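You operate a simulated robot arm through the tools that you are given. There is no shell and no other tool.

You are at the controls of a simulated robot arm. One attempt, no reset.

JOB
Turn the purple, grey, teal and brown knobs on the loom till each dial shows 6.
Fine: the white sign tells what a click does.

The check looks at the end state, three seconds after you hand in, the way a careful person would. Anything else that was tipped, shoved, dropped, spilled or broken makes it a failure.

ROBOT AND FRAMES
A 6-joint arm with a two-finger parallel gripper, fixed in place. Base frame: the origin is on the floor under the middle of its stand, x ahead of it, y to its left, z up. Units: m, rad, N and s.
With the tool pointing down near the work surface it reaches from about 0.14 to 0.6 m from the base axis. Its first joint turns from -1.152 to 1.152 rad. Payload 2.7 kg.
The tool frame sits at the grasp point between the pads (the TCP): z along the fingers, y along the line on which they close. The tips reach 0.023 m beyond it. Largest opening 0.094 m; finger width 0.038, thickness 0.01; the body of the gripper, 0.054 by 0.096 m, starts 0.039 m behind the TCP.
Orientation is that of the tool frame in the base frame, as [roll, pitch, yaw] about the fixed x, y, z axes, in that order (R = Rz(yaw) Ry(pitch) Rx(roll)). With the fingers straight down and closing along the base's y, the tool's x points along the base's -x, its y along +y and its z along -z.

CONTROLS
- The arm moves only by the tool servo_tool. Its argument "deltas" is one flat list of numbers, 6 for each row, row after row: the shift along the base's x, y, z in m, then the turn, a rotation vector about the base's x, y, z in rad. In form: [dx, dy, dz, ax, ay, az, dx, dy, dz, ax, ay, az, ...]. A call has 1 to 20 rows; each row shifts and turns the commanded pose from where the row before left it. "claw" is the finger opening in m, from 0 to 0.094, set as the call begins (left out, the last holds). Rows are played at 5 a second. More than 0.05 m and 0.15 rad between two rows, or a gripper value outside its range, and nothing of the call is played. Where a pose cannot be reached the arm comes as near as it can. A force on the tool above 40 N (or 10 N above the force at the start of the call, whichever is more), or a blocked arm, ends the call early, and 0.2 s more pass. The fingers move at their own pace (about 0.045 m/s each) and stop on an object; they squeeze with about 30 N. The grip force told is the motor's: it shows also when the fingers shut on nothing. Time passes only in rows, and 0.2 s behind the last, so rows that do not move let the fingers close. The reply holds the time, the measured pose of the TCP, the force on the tool along the base axes, the opening and the grip force, in the units named above and with some noise, with the torque about the TCP (base axes, N m) and any sound that the robot's microphone picked up.
- Cameras (640 x 400 px; columns grow to the right, rows downward): "scene" is fixed at [0.0737, -0.4401, 1.4069]; the picture's right is [0.81, -0.59, 0.00], its down [-0.34, -0.46, -0.82] and it looks along [0.48, 0.66, -0.57] (base axes); focal length 266 px, centre (320, 200). "wrist" rides on the gripper at [0.087, 0.016, -0.075] in the tool frame; the picture's right is [-0.18, 0.98, 0.00], its down [-0.58, -0.11, -0.81] and it looks along [-0.79, -0.15, 0.59] (tool axes); focal length 243 px, centre (320, 200). There is no depth. A picture from a camera that has moved, and an enlarged one, comes with that camera's place and axes in the base frame and with its lens. The place of the scene camera against the robot may be out by one fixed shift of up to 0.018 m in any direction.
- grab_frame(camera): a new picture of that camera. The clock stands still meanwhile.
- zoom(camera, box): a new picture of the part [left, top, right, bottom] of that camera's present view, enlarged. The clock stands still meanwhile.
- job_done(): hands the job in; it is judged then, once.

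Nothing tells you positions but the pictures and the camera data. Unless the task says otherwise, let go and move clear before handing in.

The tools are called after "Call:" as a command line: name --argument value ..., lists and objects as JSON in quotes. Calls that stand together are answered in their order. servo_tool: Moves the arm, as the interface text tells. Its arguments: {"type":"object","properties":{"deltas":{"type":"array","items":{"type":"number"}},"claw":{"type":"number"}},"required":["deltas"]} The other tools are called the same way: grab_frame (camera) takes a picture; zoom (camera, box) takes an enlarged picture of a part of a camera's view; job_done () hands the job in.

At the start:

```text
t: 0.0
eef_pos: [0.3857, -0.0221, 1.2519]
ee_rot: [3.139, 0.001, -3.14]
ft_force: [0.0, -0.2, -0.2]
torque: [-0.03, 0.02, 0.02]
width: 0.0941
finger_force: 0.1
```

scene: 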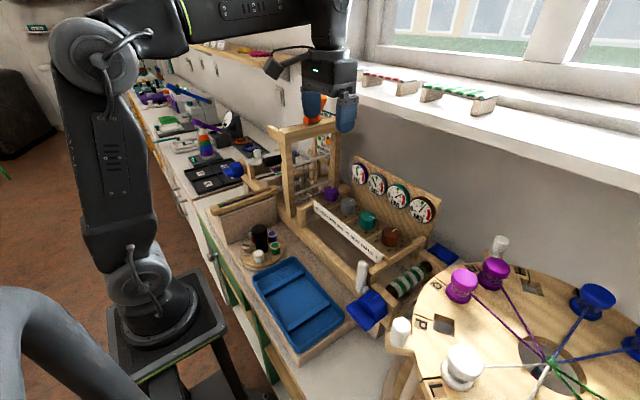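
wrist: 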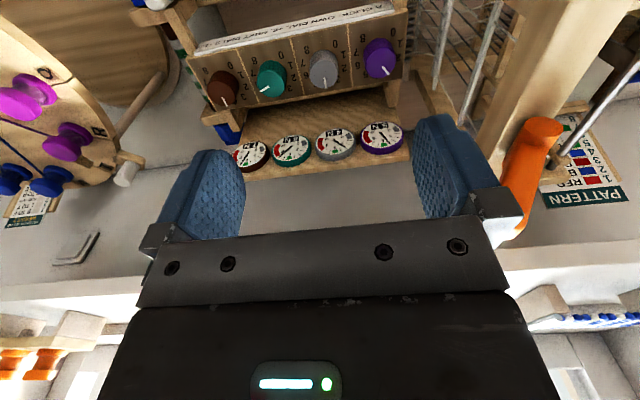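

I see a loom with four knobs (purple, grey, teal, brown) with dials behind them and a white sign in front. I'll zoom in to read the sign, dials and knobs first.

Call:
zoom --camera "scene" --box '[300, 150, 460, 250]'

Call:
zoom --camera "wrist" --box '[180, 0, 420, 150]'

Call:
zoom --camera "scene" --box '[300, 195, 400, 258]'

Call:
zoom --camera "wrist" --box '[220, 110, 420, 180]'

```text
4.00 times, centred on (380, 200) of scene
camera zoom: at [0.0737, -0.4401, 1.4069], right [0.81, -0.59, 0.0], down [-0.34, -0.46, -0.82], along [0.48, 0.66, -0.57], focal length 1066 px, centre (80, 200)
```

zoom: 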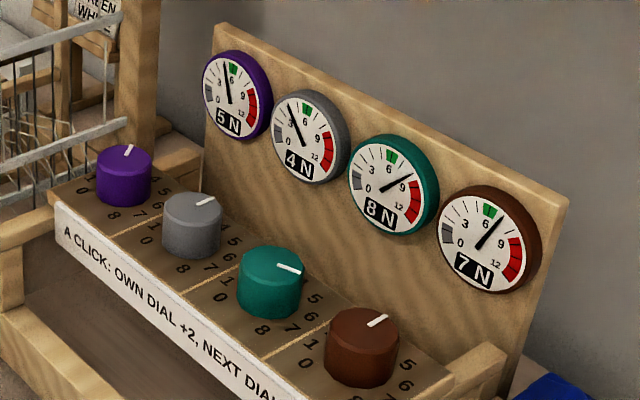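

```text
2.67 times, centred on (300, 75) of wrist
camera zoom: at [0.2987, -0.0068, 1.3264], right [0.18, 0.98, 0.0], down [0.58, -0.11, 0.81], along [0.79, -0.15, -0.59], focal length 647 px, centre (373, 533)
```

zoom: 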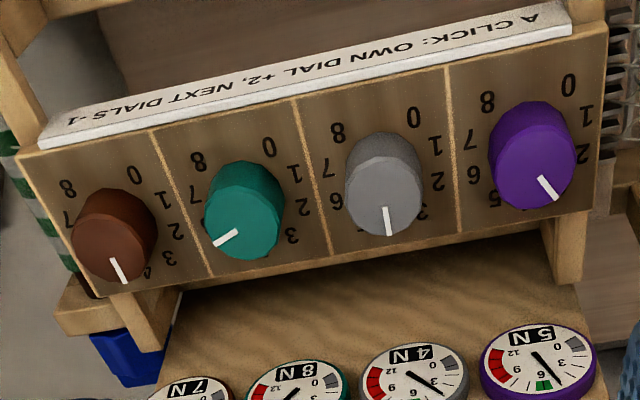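

```text
6.35 times, centred on (350, 226) of scene
camera zoom: at [0.0737, -0.4401, 1.4069], right [0.81, -0.59, 0.0], down [-0.34, -0.46, -0.82], along [0.48, 0.66, -0.57], focal length 1692 px, centre (130, 32)
```

zoom: 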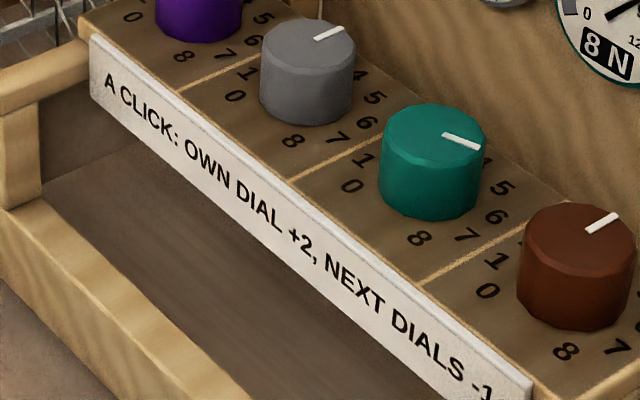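

```text
3.20 times, centred on (320, 145) of wrist
camera zoom: at [0.2987, -0.0068, 1.3264], right [0.18, 0.98, 0.0], down [0.58, -0.11, 0.81], along [0.79, -0.15, -0.59], focal length 776 px, centre (320, 376)
```

zoom: 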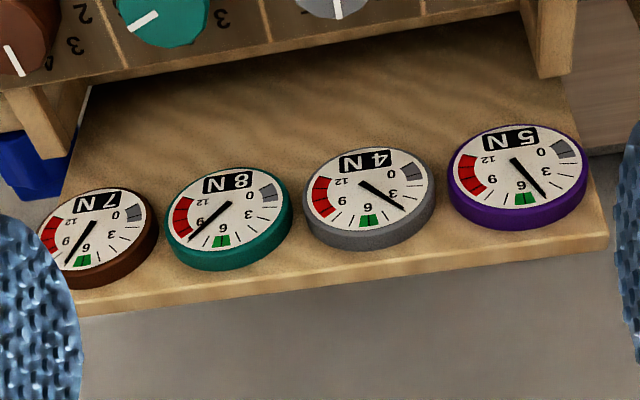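

The sign reads "A CLICK: OWN DIAL +2, NEXT DIALS -1"; the dials read purple 5, grey 4, teal 8, brown 7. If "next" means both neighbours, the answer is purple +1, grey +1, teal −1, brown −1. I estimate the knobs at x≈0.46, y≈0.044/−0.03/−0.105/−0.175, with tops near z≈0.99. I'll look more closely at the obstacles around them.

Call:
zoom --camera "scene" --box '[240, 100, 400, 200]'

Call:
zoom --camera "wrist" --box '[400, 0, 640, 150]'

Call:
zoom --camera "wrist" --box '[290, 20, 410, 95]'

Call:
zoom --camera "wrist" --box '[180, 50, 300, 125]'

```text
4.00 times, centred on (320, 150) of scene
camera zoom: at [0.0737, -0.4401, 1.4069], right [0.81, -0.59, 0.0], down [-0.34, -0.46, -0.82], along [0.48, 0.66, -0.57], focal length 1066 px, centre (320, 400)
```

zoom: 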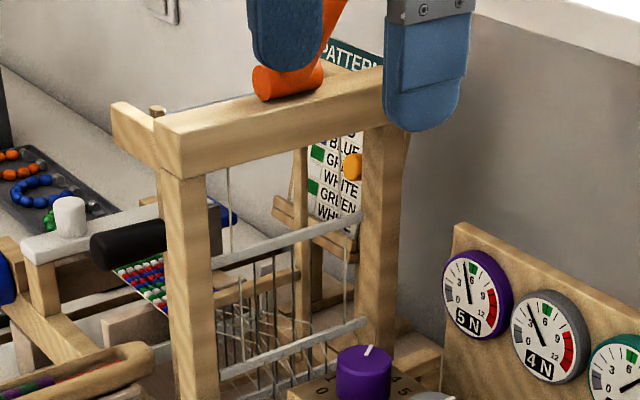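

```text
2.67 times, centred on (520, 75) of wrist
camera zoom: at [0.2987, -0.0068, 1.3264], right [0.18, 0.98, 0.0], down [0.58, -0.11, 0.81], along [0.79, -0.15, -0.59], focal length 647 px, centre (-213, 533)
```

zoom: 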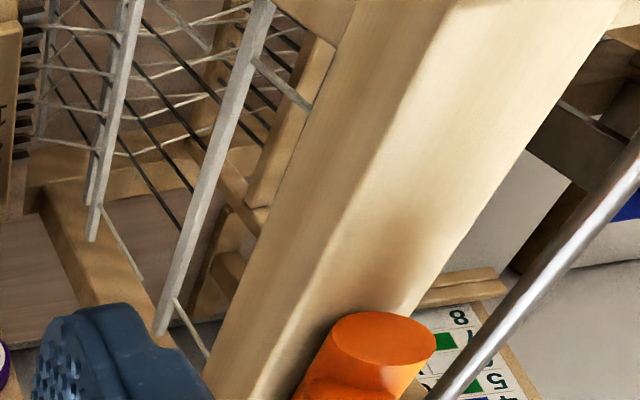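

```text
5.33 times, centred on (350, 58) of wrist
camera zoom: at [0.2987, -0.0068, 1.3264], right [0.18, 0.98, 0.0], down [0.58, -0.11, 0.81], along [0.79, -0.15, -0.59], focal length 1294 px, centre (160, 960)
```

zoom: 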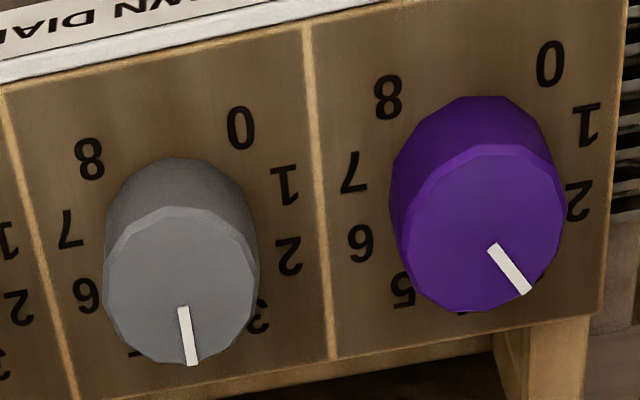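

```text
5.33 times, centred on (240, 88) of wrist
camera zoom: at [0.2987, -0.0068, 1.3264], right [0.18, 0.98, 0.0], down [0.58, -0.11, 0.81], along [0.79, -0.15, -0.59], focal length 1294 px, centre (747, 800)
```

zoom: 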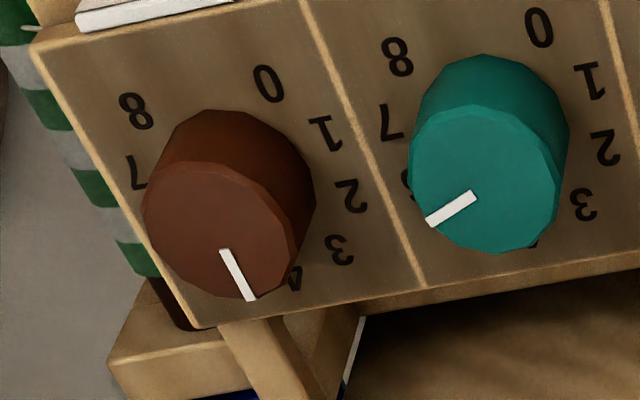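

The knob marks read about purple 3, grey 4, teal 6 and brown 4. The loom's cross-frame stands near y≈0.12, close to purple, so the wrist camera must stay clear of its front post. I'll move lower for a second wrist view so I can triangulate the knobs.

Call:
servo_tool --deltas '[0, -0.01, -0.025, 0, 0, 0, 0, -0.01, -0.025, 0, 0, 0, 0, -0.01, -0.025, 0, 0, 0, 0, -0.01, -0.025, 0, 0, 0, 0, -0.005, -0.02, 0, 0, 0, 0, 0, 0, 0, 0, 0]'

Call:
grab_frame --camera "wrist"

Call:
grab_frame --camera "scene"

```text
t: 1.4
eef_pos: [0.3836, -0.0681, 1.1309]
ee_rot: [3.14, 0.002, 3.142]
ft_force: [0.6, -0.3, 0.9]
torque: [-0.01, 0.02, -0.03]
width: 0.094
finger_force: 0.1
```

```text
taken
camera wrist: at [0.2974, -0.0517, 1.2064], right [0.18, 0.98, 0.0], down [0.58, -0.11, 0.81], along [0.79, -0.15, -0.59], focal length 243 px, centre (320, 200)
```

wrist: 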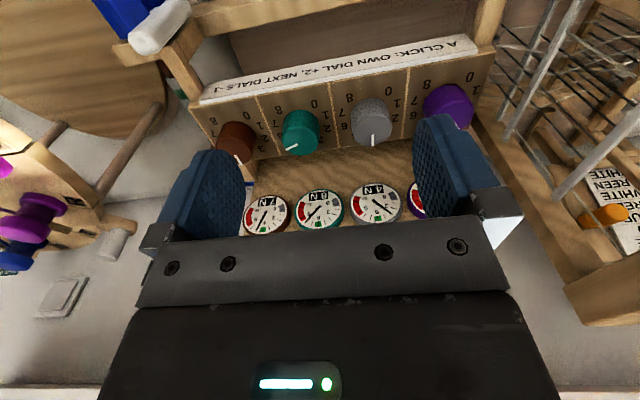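

```text
taken
```

scene: 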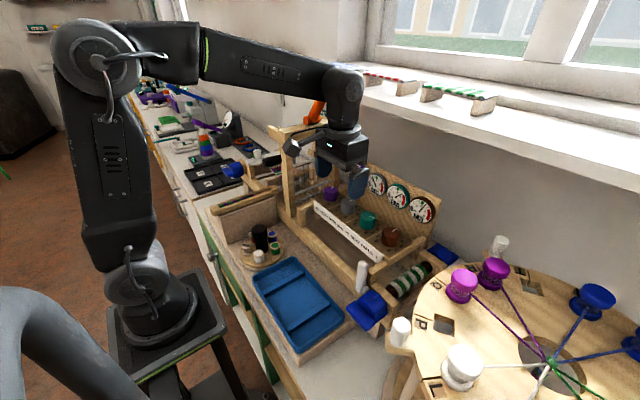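

The second wrist view shows all four knobs. I'll enlarge it to triangulate them.

Call:
zoom --camera "wrist" --box '[260, 70, 420, 170]'

Call:
zoom --camera "wrist" --box '[180, 90, 340, 190]'

Call:
zoom --camera "wrist" --box '[400, 50, 560, 150]'

Call:
zoom --camera "scene" --box '[270, 110, 430, 210]'

```text
4.00 times, centred on (340, 120) of wrist
camera zoom: at [0.2974, -0.0517, 1.2064], right [0.18, 0.98, 0.0], down [0.58, -0.11, 0.81], along [0.79, -0.15, -0.59], focal length 970 px, centre (240, 520)
```

zoom: 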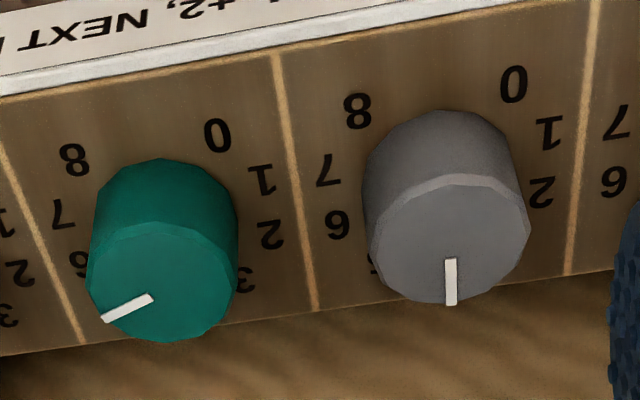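

```text
4.00 times, centred on (260, 140) of wrist
camera zoom: at [0.2974, -0.0517, 1.2064], right [0.18, 0.98, 0.0], down [0.58, -0.11, 0.81], along [0.79, -0.15, -0.59], focal length 970 px, centre (560, 440)
```

zoom: 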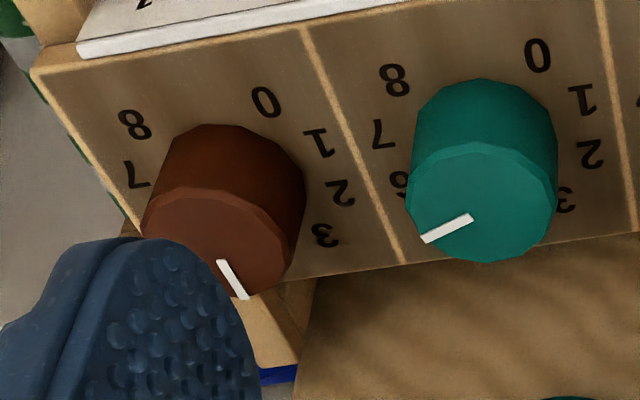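

```text
4.00 times, centred on (480, 100) of wrist
camera zoom: at [0.2974, -0.0517, 1.2064], right [0.18, 0.98, 0.0], down [0.58, -0.11, 0.81], along [0.79, -0.15, -0.59], focal length 970 px, centre (-320, 600)
```

zoom: 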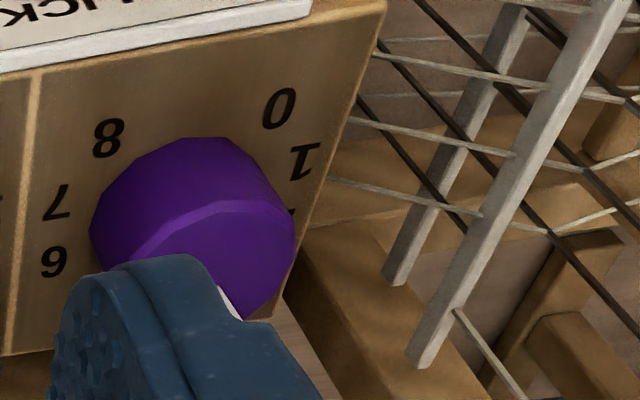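

```text
4.00 times, centred on (350, 160) of scene
camera zoom: at [0.0737, -0.4401, 1.4069], right [0.81, -0.59, 0.0], down [-0.34, -0.46, -0.82], along [0.48, 0.66, -0.57], focal length 1066 px, centre (200, 360)
```

zoom: 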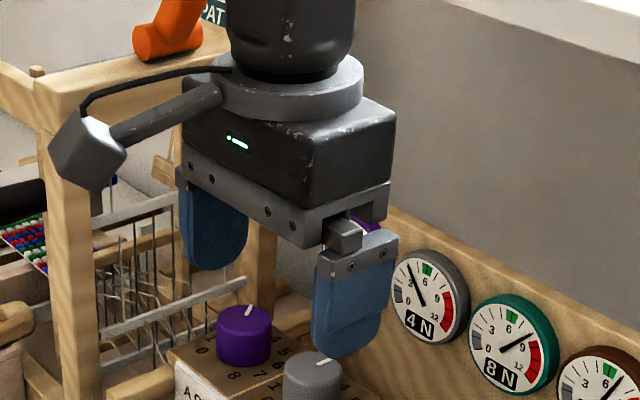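

Triangulating gives grey at about (0.447, −0.030) with its top near z≈1.02. The digits are 35° apart and clockwise increases. I'll hover over grey with the claw narrower and check the centring.

Call:
servo_tool --deltas '[0.016, 0.0095, -0.005, 0, 0, 0, 0.016, 0.0095, -0.005, 0, 0, 0, 0.016, 0.0095, -0.01, 0, 0, 0, 0.0155, 0.0095, -0.01, 0, 0, 0, 0, 0, 0, 0, 0, 0]' --claw 0.066

Call:
grab_frame --camera "wrist"

Call:
zoom --camera "scene" --box '[270, 130, 430, 230]'

```text
t: 2.6
eef_pos: [0.4479, -0.03, 1.0989]
ee_rot: [3.14, 0.004, -3.141]
ft_force: [-0.4, 0.1, -0.3]
torque: [-0.01, 0.03, 0.02]
width: 0.066
finger_force: 0.0
```

```text
taken
camera wrist: at [0.3617, -0.0144, 1.1736], right [0.18, 0.98, 0.0], down [0.58, -0.11, 0.81], along [0.79, -0.15, -0.59], focal length 243 px, centre (320, 200)
```

wrist: 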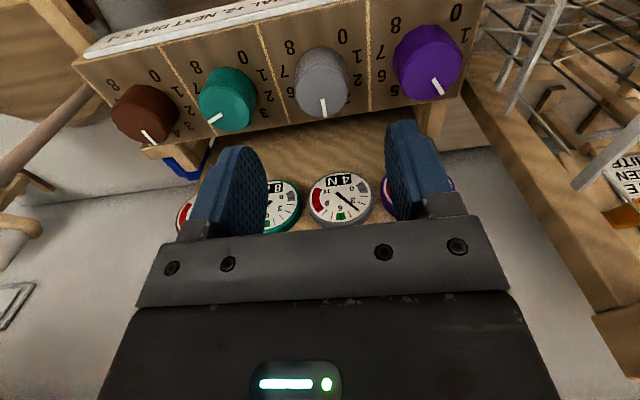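

```text
4.00 times, centred on (350, 180) of scene
camera zoom: at [0.0737, -0.4401, 1.4069], right [0.81, -0.59, 0.0], down [-0.34, -0.46, -0.82], along [0.48, 0.66, -0.57], focal length 1066 px, centre (200, 280)
```

zoom: 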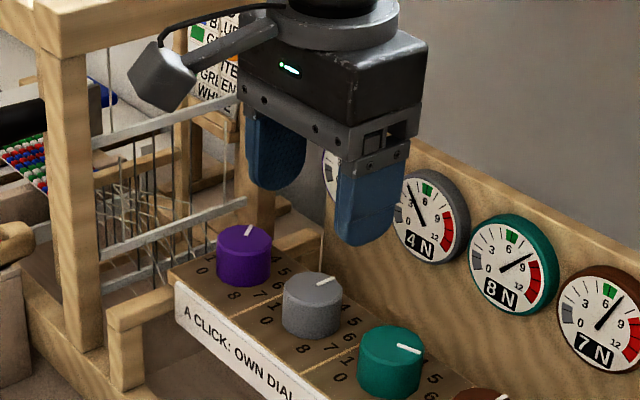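

I'm hovering over grey now. I'll zoom in to refine the knob centres from this view.

Call:
zoom --camera "wrist" --box '[260, 30, 420, 130]'

Call:
zoom --camera "wrist" --box '[100, 40, 260, 140]'

Call:
zoom --camera "wrist" --box '[360, 0, 520, 100]'

```text
4.00 times, centred on (340, 80) of wrist
camera zoom: at [0.3617, -0.0144, 1.1736], right [0.18, 0.98, 0.0], down [0.58, -0.11, 0.81], along [0.79, -0.15, -0.59], focal length 970 px, centre (240, 680)
```

zoom: 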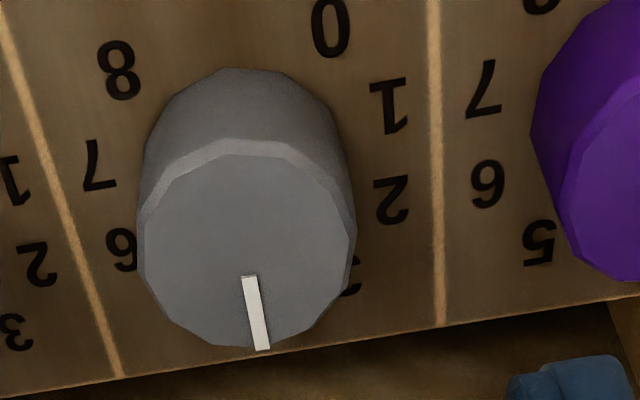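

```text
4.00 times, centred on (180, 90) of wrist
camera zoom: at [0.3617, -0.0144, 1.1736], right [0.18, 0.98, 0.0], down [0.58, -0.11, 0.81], along [0.79, -0.15, -0.59], focal length 970 px, centre (880, 640)
```

zoom: 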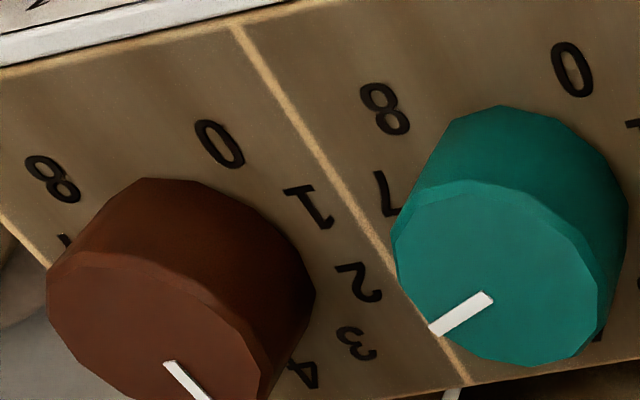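

```text
4.00 times, centred on (440, 50) of wrist
camera zoom: at [0.3617, -0.0144, 1.1736], right [0.18, 0.98, 0.0], down [0.58, -0.11, 0.81], along [0.79, -0.15, -0.59], focal length 970 px, centre (-160, 800)
```

zoom: 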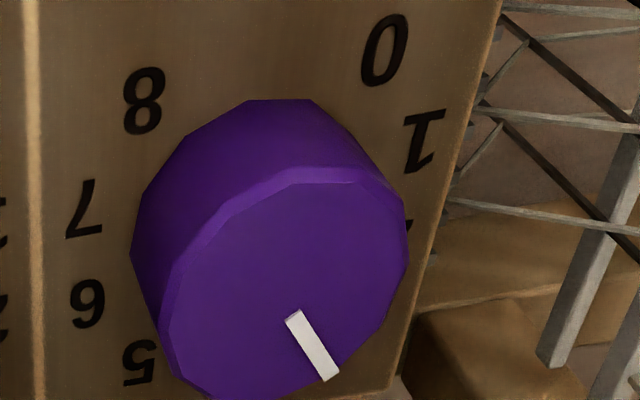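

All four knobs lie on x≈0.446, at y≈0.0385/−0.0295/−0.098/−0.166, with tops at z≈1.0225 and the panel at 0.990. I'll pre-turn the claw +35° above grey so that a clockwise click brings it back to neutral.

Call:
servo_tool --deltas '[-0.002, 0.0005, 0, 0, 0, 0.1222, 0, 0, 0, 0, 0, 0.1222, 0, 0, -0.01, 0, 0, 0.1222, 0, 0, -0.01, 0, 0, 0.1222, 0, 0, -0.01, 0, 0, 0.1222, 0, 0, 0, 0, 0, 0]' --claw 0.055

Call:
grab_frame --camera "wrist"

Call:
zoom --camera "scene" --box '[270, 130, 430, 230]'

```text
t: 4.0
eef_pos: [0.4472, -0.0284, 1.0709]
ee_rot: [3.139, 0.001, -2.53]
ft_force: [0.7, 0.5, -0.5]
torque: [0.01, -0.01, -0.02]
width: 0.055
finger_force: 0.0
```

```text
taken
camera wrist: at [0.3671, -0.0658, 1.1456], right [-0.41, 0.91, 0.0], down [0.54, 0.24, 0.81], along [0.73, 0.34, -0.59], focal length 243 px, centre (320, 200)
```

wrist: 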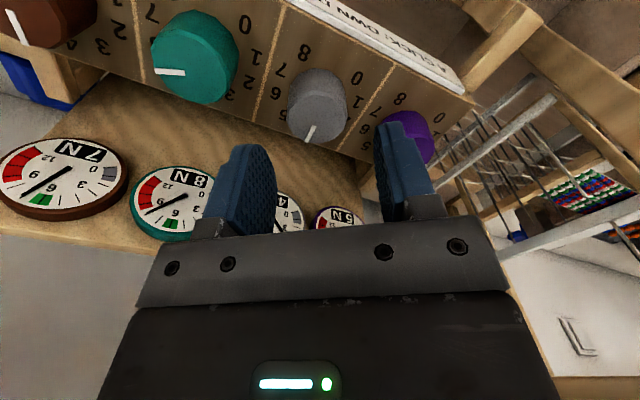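

```text
4.00 times, centred on (350, 180) of scene
camera zoom: at [0.0737, -0.4401, 1.4069], right [0.81, -0.59, 0.0], down [-0.34, -0.46, -0.82], along [0.48, 0.66, -0.57], focal length 1066 px, centre (200, 280)
```

zoom: 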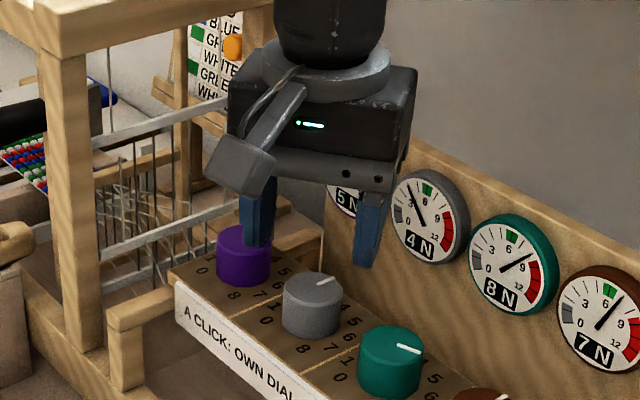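

Now I'll check grey's alignment in this rotated view before going down.

Call:
zoom --camera "wrist" --box '[240, 50, 400, 150]'

```text
4.00 times, centred on (320, 100) of wrist
camera zoom: at [0.3671, -0.0658, 1.1456], right [-0.41, 0.91, 0.0], down [0.54, 0.24, 0.81], along [0.73, 0.34, -0.59], focal length 970 px, centre (320, 600)
```

zoom: 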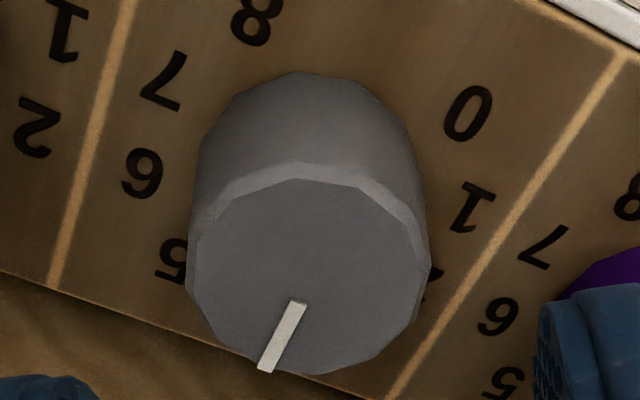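

Grey is only 1–2 mm off the claw axis, so I'll correct that and go straight down to z≈1.020.

Call:
servo_tool --deltas '[-0.001, -0.0015, -0.012, 0, 0, 0, 0, 0, -0.012, 0, 0, 0, 0, 0, -0.012, 0, 0, 0, 0, 0, -0.01, 0, 0, 0, 0, 0, -0.005, 0, 0, 0, 0, 0, 0, 0, 0, 0]'

Call:
grab_frame --camera "wrist"

Call:
zoom --camera "scene" --box '[270, 130, 430, 230]'

```text
t: 5.4
eef_pos: [0.4458, -0.0312, 1.021]
ee_rot: [3.141, 0.001, -2.53]
ft_force: [0.1, -0.1, 0.6]
torque: [-0.03, -0.05, -0.01]
width: 0.0552
finger_force: 0.2
```

```text
taken
camera wrist: at [0.366, -0.0678, 1.0952], right [-0.41, 0.91, 0.0], down [0.54, 0.24, 0.81], along [0.73, 0.33, -0.59], focal length 243 px, centre (320, 200)
```

wrist: 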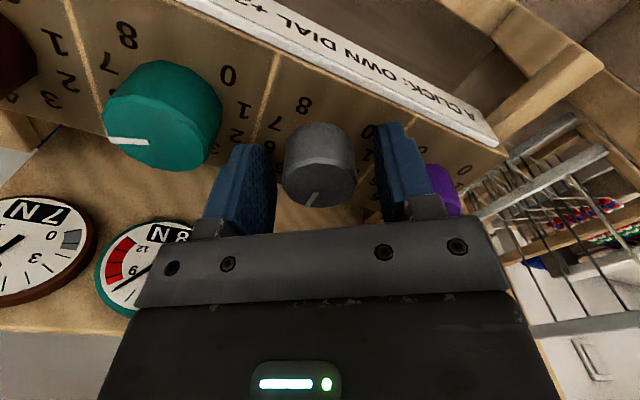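

```text
4.00 times, centred on (350, 180) of scene
camera zoom: at [0.0737, -0.4401, 1.4069], right [0.81, -0.59, 0.0], down [-0.34, -0.46, -0.82], along [0.48, 0.66, -0.57], focal length 1066 px, centre (200, 280)
```

zoom: 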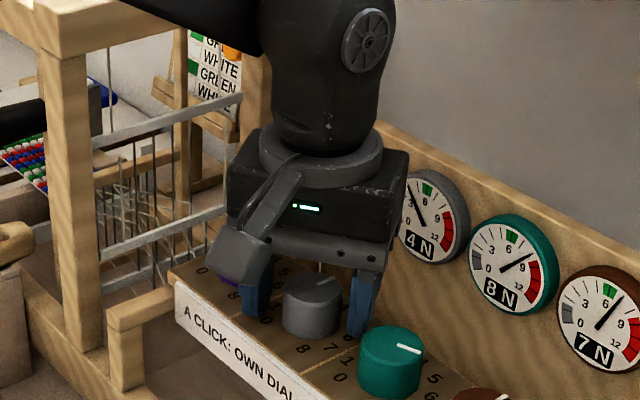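

The knob sits centred between the fingers, so I'll close on it.

Call:
servo_tool --deltas '[0, 0, 0, 0, 0, 0, 0, 0, 0, 0, 0, 0, 0, 0, 0, 0, 0, 0, 0, 0, 0, 0, 0, 0]' --claw 0.02

```text
t: 6.4
eef_pos: [0.4471, -0.0339, 1.0207]
ee_rot: [-3.141, 0.0, -2.53]
ft_force: [8.9, -13.4, -5.5]
torque: [0.22, -0.18, -0.07]
width: 0.0378
finger_force: 44.6
```

The claw closed on the knob at 0.038 m wide, but the side force shows I'm about 3 mm off along the closing line. I'll shift to relieve it before turning.

Call:
servo_tool --deltas '[0.0008, -0.0013, 0, 0, 0, 0, 0.0008, -0.0013, 0, 0, 0, 0, 0, 0, 0, 0, 0, 0]'

```text
t: 7.2
eef_pos: [0.446, -0.032, 1.0207]
ee_rot: [3.138, 0.002, -2.531]
ft_force: [-2.8, 4.3, -2.0]
torque: [-0.53, -0.43, 0.06]
width: 0.0377
finger_force: 44.9
```

The side force is now small. I'll turn grey clockwise by one click (−35°).

Call:
servo_tool --deltas '[0, 0, 0, 0, 0, -0.0764, 0, 0, 0, 0, 0, -0.0764, 0, 0, 0, 0, 0, -0.0764, 0, 0, 0, 0, 0, -0.0764, 0, 0, 0, 0, 0, -0.0764, 0, 0, 0, 0, 0, -0.0764, 0, 0, 0, 0, 0, -0.0764, 0, 0, 0, 0, 0, -0.0764, 0, 0, 0, 0, 0, 0]'

Call:
grab_frame --camera "wrist"

Call:
zoom --camera "scene" --box '[300, 150, 460, 250]'

```text
t: 9.2
eef_pos: [0.4463, -0.03, 1.0197]
ee_rot: [3.134, 0.0, 3.14]
ft_force: [-10.5, 35.3, -11.5]
torque: [-0.66, 0.4, 0.18]
width: 0.0373
finger_force: 45.4
```

```text
taken
camera wrist: at [0.3602, -0.0141, 1.0956], right [0.19, 0.98, 0.01], down [0.58, -0.12, 0.81], along [0.79, -0.15, -0.59], focal length 243 px, centre (320, 200)
```

wrist: 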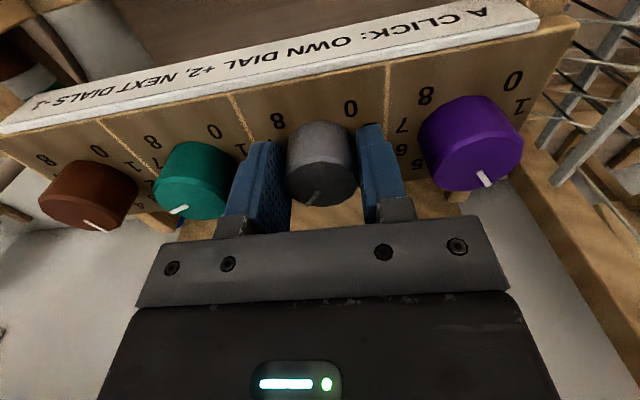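

```text
4.00 times, centred on (380, 200) of scene
camera zoom: at [0.0736, -0.4391, 1.4072], right [0.81, -0.59, 0.0], down [-0.34, -0.46, -0.82], along [0.48, 0.66, -0.57], focal length 1066 px, centre (80, 200)
```

zoom: 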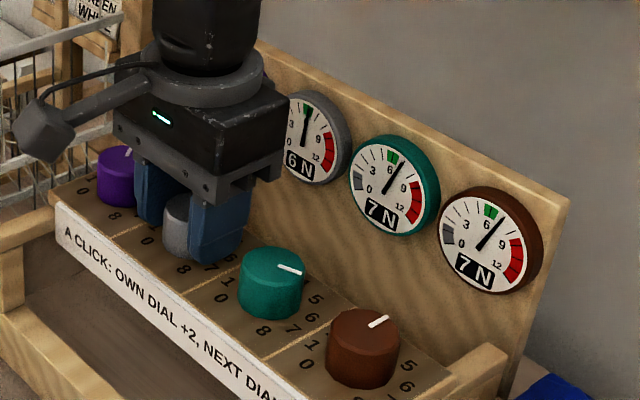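

Grey now reads 6, teal 7 and brown 7, which matches the both-neighbours rule (purple should be 4). I'll relieve the side force, then release.

Call:
servo_tool --deltas '[0, 0.0015, 0, 0, 0, 0, 0, 0.0015, 0, 0, 0, 0, 0, 0, 0, 0, 0, 0]'

```text
t: 10.0
eef_pos: [0.4469, -0.0303, 1.0203]
ee_rot: [3.139, 0.001, 3.14]
ft_force: [-6.2, 14.7, -19.3]
torque: [-0.32, -0.12, 0.06]
width: 0.0375
finger_force: 44.9
```

Call:
servo_tool --deltas '[-0.0007, 0.002, 0, 0, 0, 0, 0, 0, 0, 0, 0, 0]'

Call:
servo_tool --deltas '[0, 0, 0, 0, 0, 0, 0, 0, 0, 0, 0, 0, 0, 0, 0, 0, 0, 0]' --claw 0.055

```text
t: 10.6
eef_pos: [0.4468, -0.0304, 1.0213]
ee_rot: [3.141, 0.002, 3.14]
ft_force: [6.3, -1.6, -30.1]
torque: [0.47, -0.04, 0.05]
width: 0.0375
finger_force: 44.7
```

```text
t: 11.4
eef_pos: [0.4459, -0.0292, 1.0232]
ee_rot: [3.139, 0.003, -3.141]
ft_force: [-0.2, -0.1, 0.3]
torque: [-0.02, -0.01, 0.02]
width: 0.0548
finger_force: 0.1
```

I've released grey. I'll rise and look at all the dials.

Call:
servo_tool --deltas '[0, 0, 0.012, 0, 0, 0, 0, 0, 0.013, 0, 0, 0, 0, 0, 0.015, 0, 0, 0, 0, 0, 0.015, 0, 0, 0, 0, 0, 0, 0, 0, 0]'

Call:
grab_frame --camera "wrist"

Call:
zoom --camera "scene" --box '[300, 150, 460, 250]'

```text
t: 12.6
eef_pos: [0.4473, -0.0292, 1.0766]
ee_rot: [3.14, 0.002, 3.138]
ft_force: [0.4, -1.0, -0.2]
torque: [0.04, -0.01, 0.04]
width: 0.0549
finger_force: 0.0
```

```text
taken
camera wrist: at [0.3606, -0.0126, 1.1511], right [0.19, 0.98, 0.0], down [0.58, -0.11, 0.81], along [0.79, -0.15, -0.59], focal length 243 px, centre (320, 200)
```

wrist: 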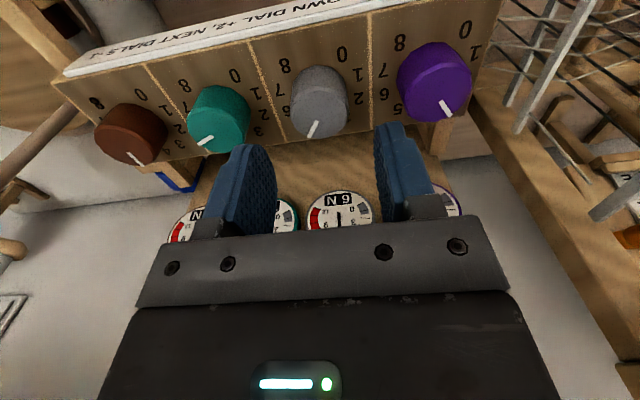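

```text
4.00 times, centred on (380, 200) of scene
camera zoom: at [0.0737, -0.4401, 1.4069], right [0.81, -0.59, 0.0], down [-0.34, -0.46, -0.82], along [0.48, 0.66, -0.57], focal length 1066 px, centre (80, 200)
```

zoom: 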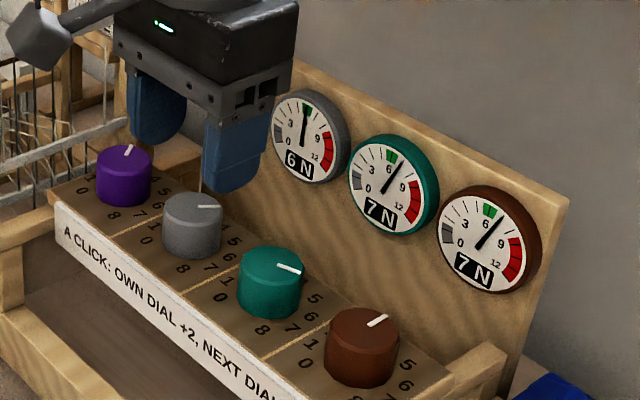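

Grey has advanced one detent and the pattern fits. Next is teal, one click counter-clockwise. I'll move to hover over it at y≈−0.098.

Call:
servo_tool --deltas '[0, -0.017, 0, 0, 0, 0, 0, -0.017, 0, 0, 0, 0, 0, -0.017, 0, 0, 0, 0, 0, -0.0172, 0, 0, 0, 0, 0, 0, 0, 0, 0, 0, 0, 0, 0, 0, 0, 0]'

Call:
zoom --camera "wrist" --box '[240, 50, 400, 150]'

Call:
zoom --camera "scene" --box '[300, 150, 460, 250]'

```text
t: 14.0
eef_pos: [0.4476, -0.0977, 1.077]
ee_rot: [3.139, 0.003, -3.141]
ft_force: [0.7, 0.9, -0.6]
torque: [0.0, 0.0, -0.02]
width: 0.0552
finger_force: 0.1
```

```text
4.00 times, centred on (320, 100) of wrist
camera zoom: at [0.3607, -0.081, 1.1521], right [0.18, 0.98, 0.0], down [0.58, -0.11, 0.81], along [0.79, -0.15, -0.59], focal length 970 px, centre (320, 600)
```

zoom: 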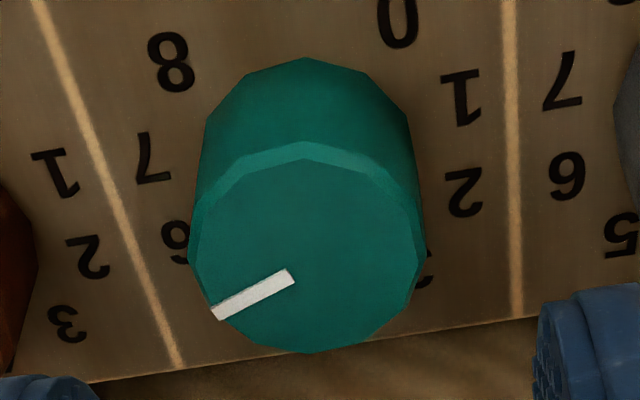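

```text
4.00 times, centred on (380, 200) of scene
camera zoom: at [0.0737, -0.4401, 1.4069], right [0.81, -0.59, 0.0], down [-0.34, -0.46, -0.82], along [0.48, 0.66, -0.57], focal length 1066 px, centre (80, 200)
```

zoom: 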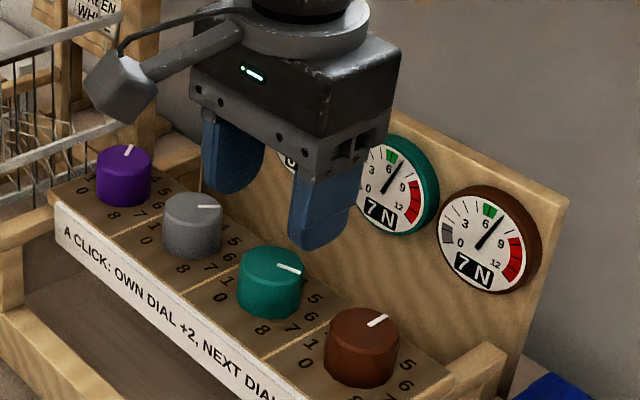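

Teal is about 2 mm to the −y side of the axis, so I'll correct and go down.

Call:
servo_tool --deltas '[-0.001, -0.0018, -0.012, 0, 0, 0, 0, 0, -0.012, 0, 0, 0, 0, 0, -0.012, 0, 0, 0, 0, 0, -0.012, 0, 0, 0, 0, 0, -0.008, 0, 0, 0, 0, 0, 0, 0, 0, 0]'

Call:
grab_frame --camera "wrist"

Call:
zoom --camera "wrist" --box '[220, 120, 420, 245]'

```text
t: 15.4
eef_pos: [0.4451, -0.0982, 1.0202]
ee_rot: [3.139, 0.003, -3.141]
ft_force: [-0.4, -0.1, 0.7]
torque: [-0.04, 0.02, 0.0]
width: 0.0549
finger_force: 0.0
```

```text
taken
camera wrist: at [0.3589, -0.082, 1.0938], right [0.18, 0.98, 0.0], down [0.58, -0.11, 0.81], along [0.79, -0.15, -0.59], focal length 243 px, centre (320, 200)
```

wrist: 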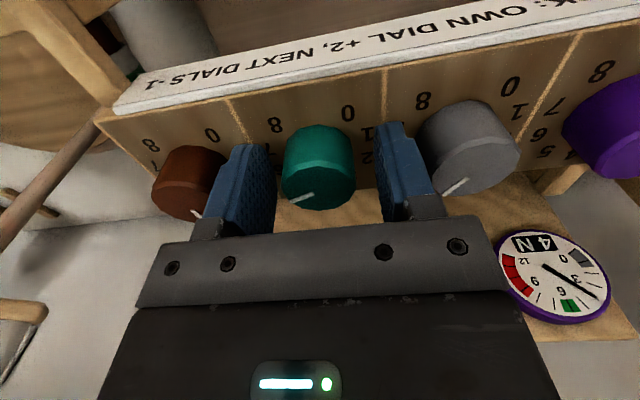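

```text
3.20 times, centred on (320, 182) of wrist
camera zoom: at [0.3589, -0.082, 1.0938], right [0.18, 0.98, 0.0], down [0.58, -0.11, 0.81], along [0.79, -0.15, -0.59], focal length 776 px, centre (320, 256)
```

zoom: 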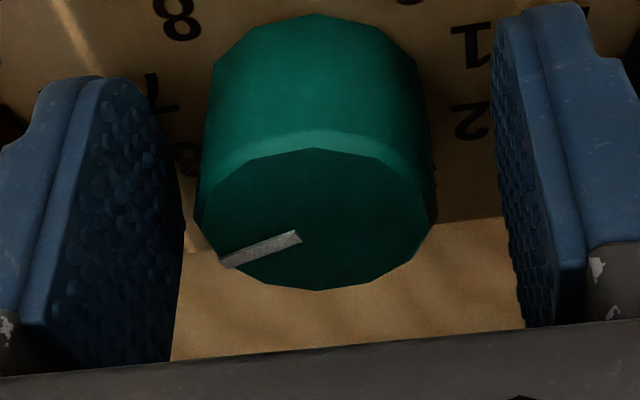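

The purple dial reads 4 as expected, and teal is now within about 1 mm of centre. I'll nudge −y by 1 mm and close.

Call:
servo_tool --deltas '[0, -0.001, 0, 0, 0, 0, 0, 0, 0, 0, 0, 0, 0, 0, 0, 0, 0, 0, 0, 0, 0, 0, 0, 0, 0, 0, 0, 0, 0, 0]' --claw 0.02

```text
t: 16.6
eef_pos: [0.4453, -0.1004, 1.019]
ee_rot: [-3.14, 0.001, 3.14]
ft_force: [-1.7, -11.6, -3.6]
torque: [-0.35, -0.45, -0.03]
width: 0.0371
finger_force: 45.4
```

Call:
servo_tool --deltas '[0, -0.0015, 0, 0, 0, 0, 0, 0, 0, 0, 0, 0]'

```text
t: 17.2
eef_pos: [0.4444, -0.1012, 1.018]
ee_rot: [3.137, -0.001, -3.14]
ft_force: [-4.4, 2.7, -2.0]
torque: [-0.47, -0.14, 0.02]
width: 0.0372
finger_force: 45.2
```

The side forces are small now. I'll turn teal counter-clockwise by one click (+35°).

Call:
servo_tool --deltas '[0, 0, 0, 0, 0, 0.0764, 0, 0, 0, 0, 0, 0.0764, 0, 0, 0, 0, 0, 0.0764, 0, 0, 0, 0, 0, 0.0764, 0, 0, 0, 0, 0, 0.0764, 0, 0, 0, 0, 0, 0.0764, 0, 0, 0, 0, 0, 0.0764, 0, 0, 0, 0, 0, 0.0764, 0, 0, 0, 0, 0, 0]'

Call:
grab_frame --camera "wrist"

Call:
zoom --camera "scene" --box '[300, 150, 460, 250]'

```text
t: 19.2
eef_pos: [0.4468, -0.1035, 1.0185]
ee_rot: [3.141, 0.002, -2.532]
ft_force: [10.0, -7.3, -21.9]
torque: [-0.15, -0.03, -0.04]
width: 0.037
finger_force: 45.1
```

```text
taken
camera wrist: at [0.3663, -0.139, 1.0942], right [-0.41, 0.91, 0.0], down [0.54, 0.24, 0.81], along [0.73, 0.33, -0.59], focal length 243 px, centre (320, 200)
```

wrist: 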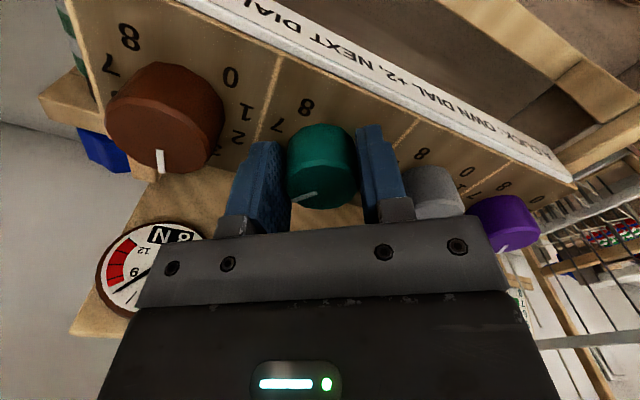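

```text
4.00 times, centred on (380, 200) of scene
camera zoom: at [0.0743, -0.4404, 1.4067], right [0.81, -0.59, 0.0], down [-0.34, -0.46, -0.82], along [0.48, 0.66, -0.57], focal length 1066 px, centre (80, 200)
```

zoom: 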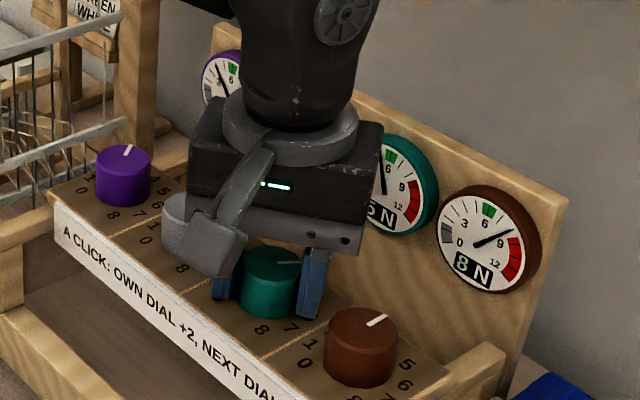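

Teal now reads 5 and brown 8, as predicted. I'll release teal, rise, and rotate back to neutral while moving towards brown.

Call:
servo_tool --deltas '[0.0008, -0.0011, 0, 0, 0, 0, 0, 0, 0, 0, 0, 0]'

Call:
servo_tool --deltas '[0, 0, 0, 0, 0, 0, 0, 0, 0, 0, 0, 0, 0, 0, 0, 0, 0, 0]' --claw 0.055

Call:
servo_tool --deltas '[0, 0, 0.012, 0, 0, 0, 0, 0, 0.015, 0, 0, 0, 0, 0, 0.015, 0, 0, 0, 0, 0, 0.015, 0, 0, 0, 0, -0.01, 0, 0, 0, -0.1222, 0, -0.015, 0, 0, 0, -0.1222, 0, -0.015, 0, 0, 0, -0.1222, 0, -0.015, 0, 0, 0, -0.1222, 0, -0.013, 0, 0, 0, -0.1222, 0, 0, 0, 0, 0, 0]'

Call:
grab_frame --camera "wrist"

Call:
zoom --camera "wrist" --box '[240, 50, 400, 150]'

Call:
zoom --camera "scene" --box '[300, 150, 460, 250]'

```text
t: 19.8
eef_pos: [0.4453, -0.1031, 1.0197]
ee_rot: [3.14, -0.001, -2.53]
ft_force: [0.7, -10.7, -21.9]
torque: [-0.13, -0.37, -0.01]
width: 0.0374
finger_force: 44.7
```

```text
t: 20.6
eef_pos: [0.4463, -0.1018, 1.0203]
ee_rot: [3.14, 0.003, -2.531]
ft_force: [0.6, 0.7, -0.3]
torque: [0.04, -0.05, -0.01]
width: 0.0552
finger_force: 0.1
```

```text
t: 22.8
eef_pos: [0.4467, -0.1709, 1.0765]
ee_rot: [3.141, 0.001, 3.14]
ft_force: [-0.5, -0.2, -0.1]
torque: [-0.02, -0.01, -0.02]
width: 0.0551
finger_force: 0.1
```

```text
taken
camera wrist: at [0.3607, -0.1533, 1.1505], right [0.19, 0.98, 0.0], down [0.58, -0.11, 0.81], along [0.79, -0.15, -0.59], focal length 243 px, centre (320, 200)
```

wrist: 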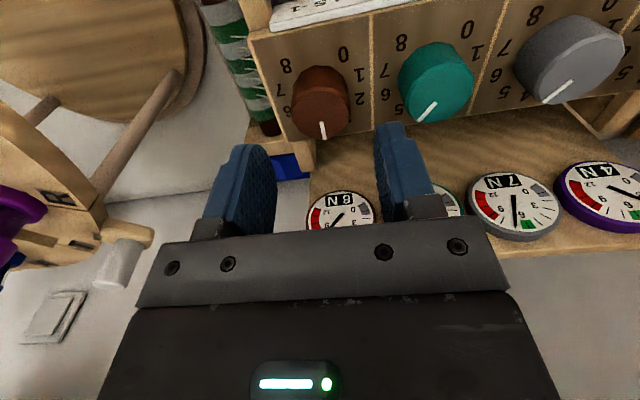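

```text
4.00 times, centred on (320, 100) of wrist
camera zoom: at [0.3607, -0.1533, 1.1505], right [0.19, 0.98, 0.0], down [0.58, -0.11, 0.81], along [0.79, -0.15, -0.59], focal length 970 px, centre (320, 600)
```

zoom: 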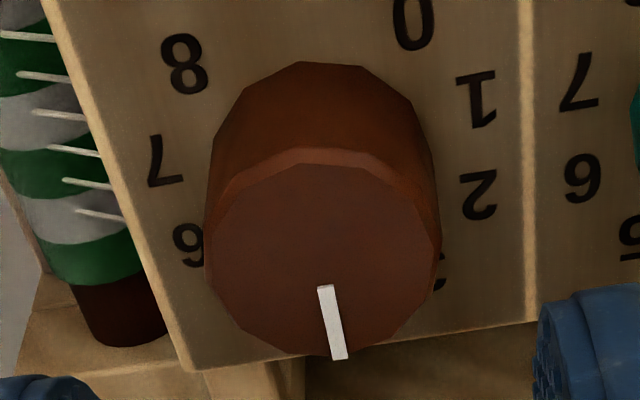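

```text
4.00 times, centred on (380, 200) of scene
camera zoom: at [0.0737, -0.4401, 1.4069], right [0.81, -0.59, 0.0], down [-0.34, -0.46, -0.82], along [0.48, 0.66, -0.57], focal length 1066 px, centre (80, 200)
```

zoom: 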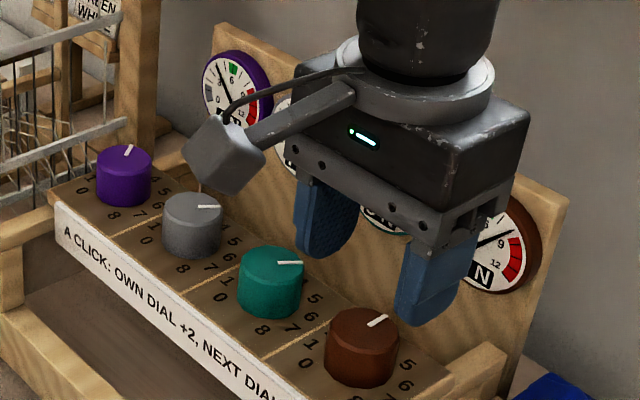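

Dials read purple 4, grey 7, teal 5 and brown 8. Brown is centred under the claw, so I'll go down and grip.

Call:
servo_tool --deltas '[0, -0.001, -0.012, 0, 0, 0, 0, 0, -0.012, 0, 0, 0, 0, 0, -0.012, 0, 0, 0, 0, 0, -0.012, 0, 0, 0, 0, 0, -0.008, 0, 0, 0, 0, 0, 0, 0, 0, 0]'

Call:
zoom --camera "wrist" --box '[220, 120, 420, 245]'

Call:
zoom --camera "scene" --box '[320, 170, 480, 270]'

```text
t: 24.2
eef_pos: [0.4457, -0.1711, 1.0183]
ee_rot: [3.138, 0.002, -3.141]
ft_force: [0.7, -0.2, 0.2]
torque: [-0.01, -0.02, 0.0]
width: 0.0548
finger_force: 0.1
```

```text
3.20 times, centred on (320, 182) of wrist
camera zoom: at [0.3599, -0.1547, 1.094], right [0.18, 0.98, 0.0], down [0.58, -0.11, 0.81], along [0.79, -0.15, -0.59], focal length 776 px, centre (320, 256)
```

zoom: 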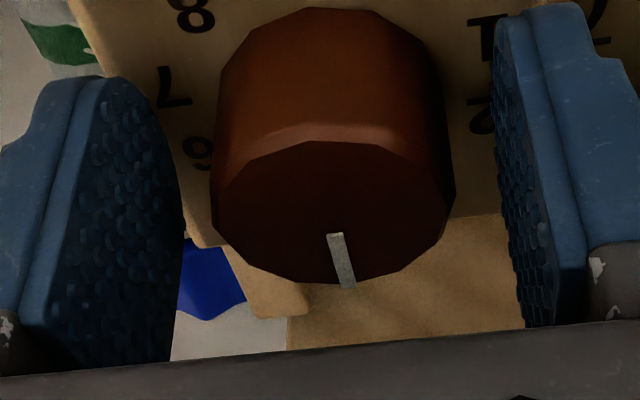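

```text
4.00 times, centred on (400, 220) of scene
camera zoom: at [0.0737, -0.4401, 1.4069], right [0.81, -0.59, 0.0], down [-0.34, -0.46, -0.82], along [0.48, 0.66, -0.57], focal length 1066 px, centre (0, 120)
```

zoom: 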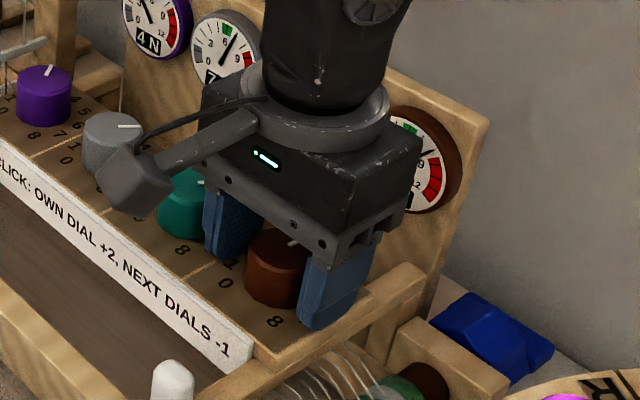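

Call:
servo_tool --deltas '[0, 0.0005, 0, 0, 0, 0, 0, 0, 0, 0, 0, 0, 0, 0, 0, 0, 0, 0, 0, 0, 0, 0, 0, 0, 0, 0, 0, 0, 0, 0]' --claw 0.02

```text
t: 25.4
eef_pos: [0.447, -0.1692, 1.0183]
ee_rot: [3.138, 0.002, -3.141]
ft_force: [-1.0, 16.9, -5.6]
torque: [-0.25, -0.25, 0.04]
width: 0.0378
finger_force: 44.9
```

The claw is closed on brown, and the +y force says the knob is about 2 mm to the +y side. I'll relieve that and then turn.

Call:
servo_tool --deltas '[0, 0.0012, 0, 0, 0, 0, 0, 0.001, 0, 0, 0, 0, 0, 0, 0, 0, 0, 0]'

```text
t: 26.2
eef_pos: [0.447, -0.1711, 1.0184]
ee_rot: [3.14, -0.001, 3.139]
ft_force: [-6.0, -2.5, -19.8]
torque: [-0.58, -0.91, 0.01]
width: 0.038
finger_force: 44.9
```

Call:
servo_tool --deltas '[0, 0, 0, 0, 0, 0.0764, 0, 0, 0, 0, 0, 0.0764, 0, 0, 0, 0, 0, 0.0764, 0, 0, 0, 0, 0, 0.0764, 0, 0, 0, 0, 0, 0.0764, 0, 0, 0, 0, 0, 0.0764, 0, 0, 0, 0, 0, 0.0764, 0, 0, 0, 0, 0, 0.0764, 0, 0, 0, 0, 0, 0]'

Call:
grab_frame --camera "wrist"

Call:
zoom --camera "scene" --box '[320, 170, 480, 270]'

```text
t: 27.5
eef_pos: [0.4474, -0.1712, 1.0196]
ee_rot: [-3.137, -0.001, -2.733]
ft_force: [6.1, -7.0, -3.2]
torque: [0.34, 0.11, -0.02]
width: 0.0375
finger_force: 44.9
stopped in row 6: the force on the tool passed its limit at 40 N (the readings are from after the stop); the commanded pose is now the measured one
```

```text
taken
camera wrist: at [0.361, -0.1905, 1.0944], right [-0.22, 0.98, 0.0], down [0.58, 0.13, 0.81], along [0.79, 0.18, -0.59], focal length 243 px, centre (320, 200)
```

wrist: 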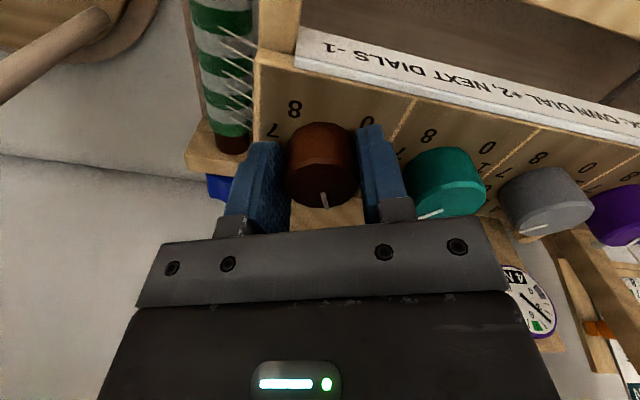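

```text
4.00 times, centred on (400, 220) of scene
camera zoom: at [0.074, -0.4403, 1.4068], right [0.81, -0.59, 0.0], down [-0.34, -0.46, -0.82], along [0.48, 0.66, -0.57], focal length 1066 px, centre (0, 120)
```

zoom: 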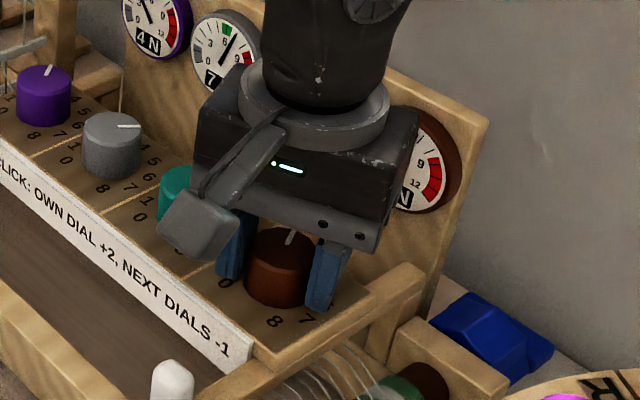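

The force limit stopped the turn at about 23°, most likely from internal strain since I see no contact with anything else. The command has been reset and the forces are low, so I'll finish the remaining ~12° slowly.

Call:
servo_tool --deltas '[0, 0, 0, 0, 0, 0.05, 0, 0, 0, 0, 0, 0.05, 0, 0, 0, 0, 0, 0]'

```text
t: 28.3
eef_pos: [0.4477, -0.1714, 1.02]
ee_rot: [-3.139, 0.001, -2.632]
ft_force: [14.0, -10.0, -5.5]
torque: [-0.22, 0.81, -0.05]
width: 0.0379
finger_force: 45.4
```

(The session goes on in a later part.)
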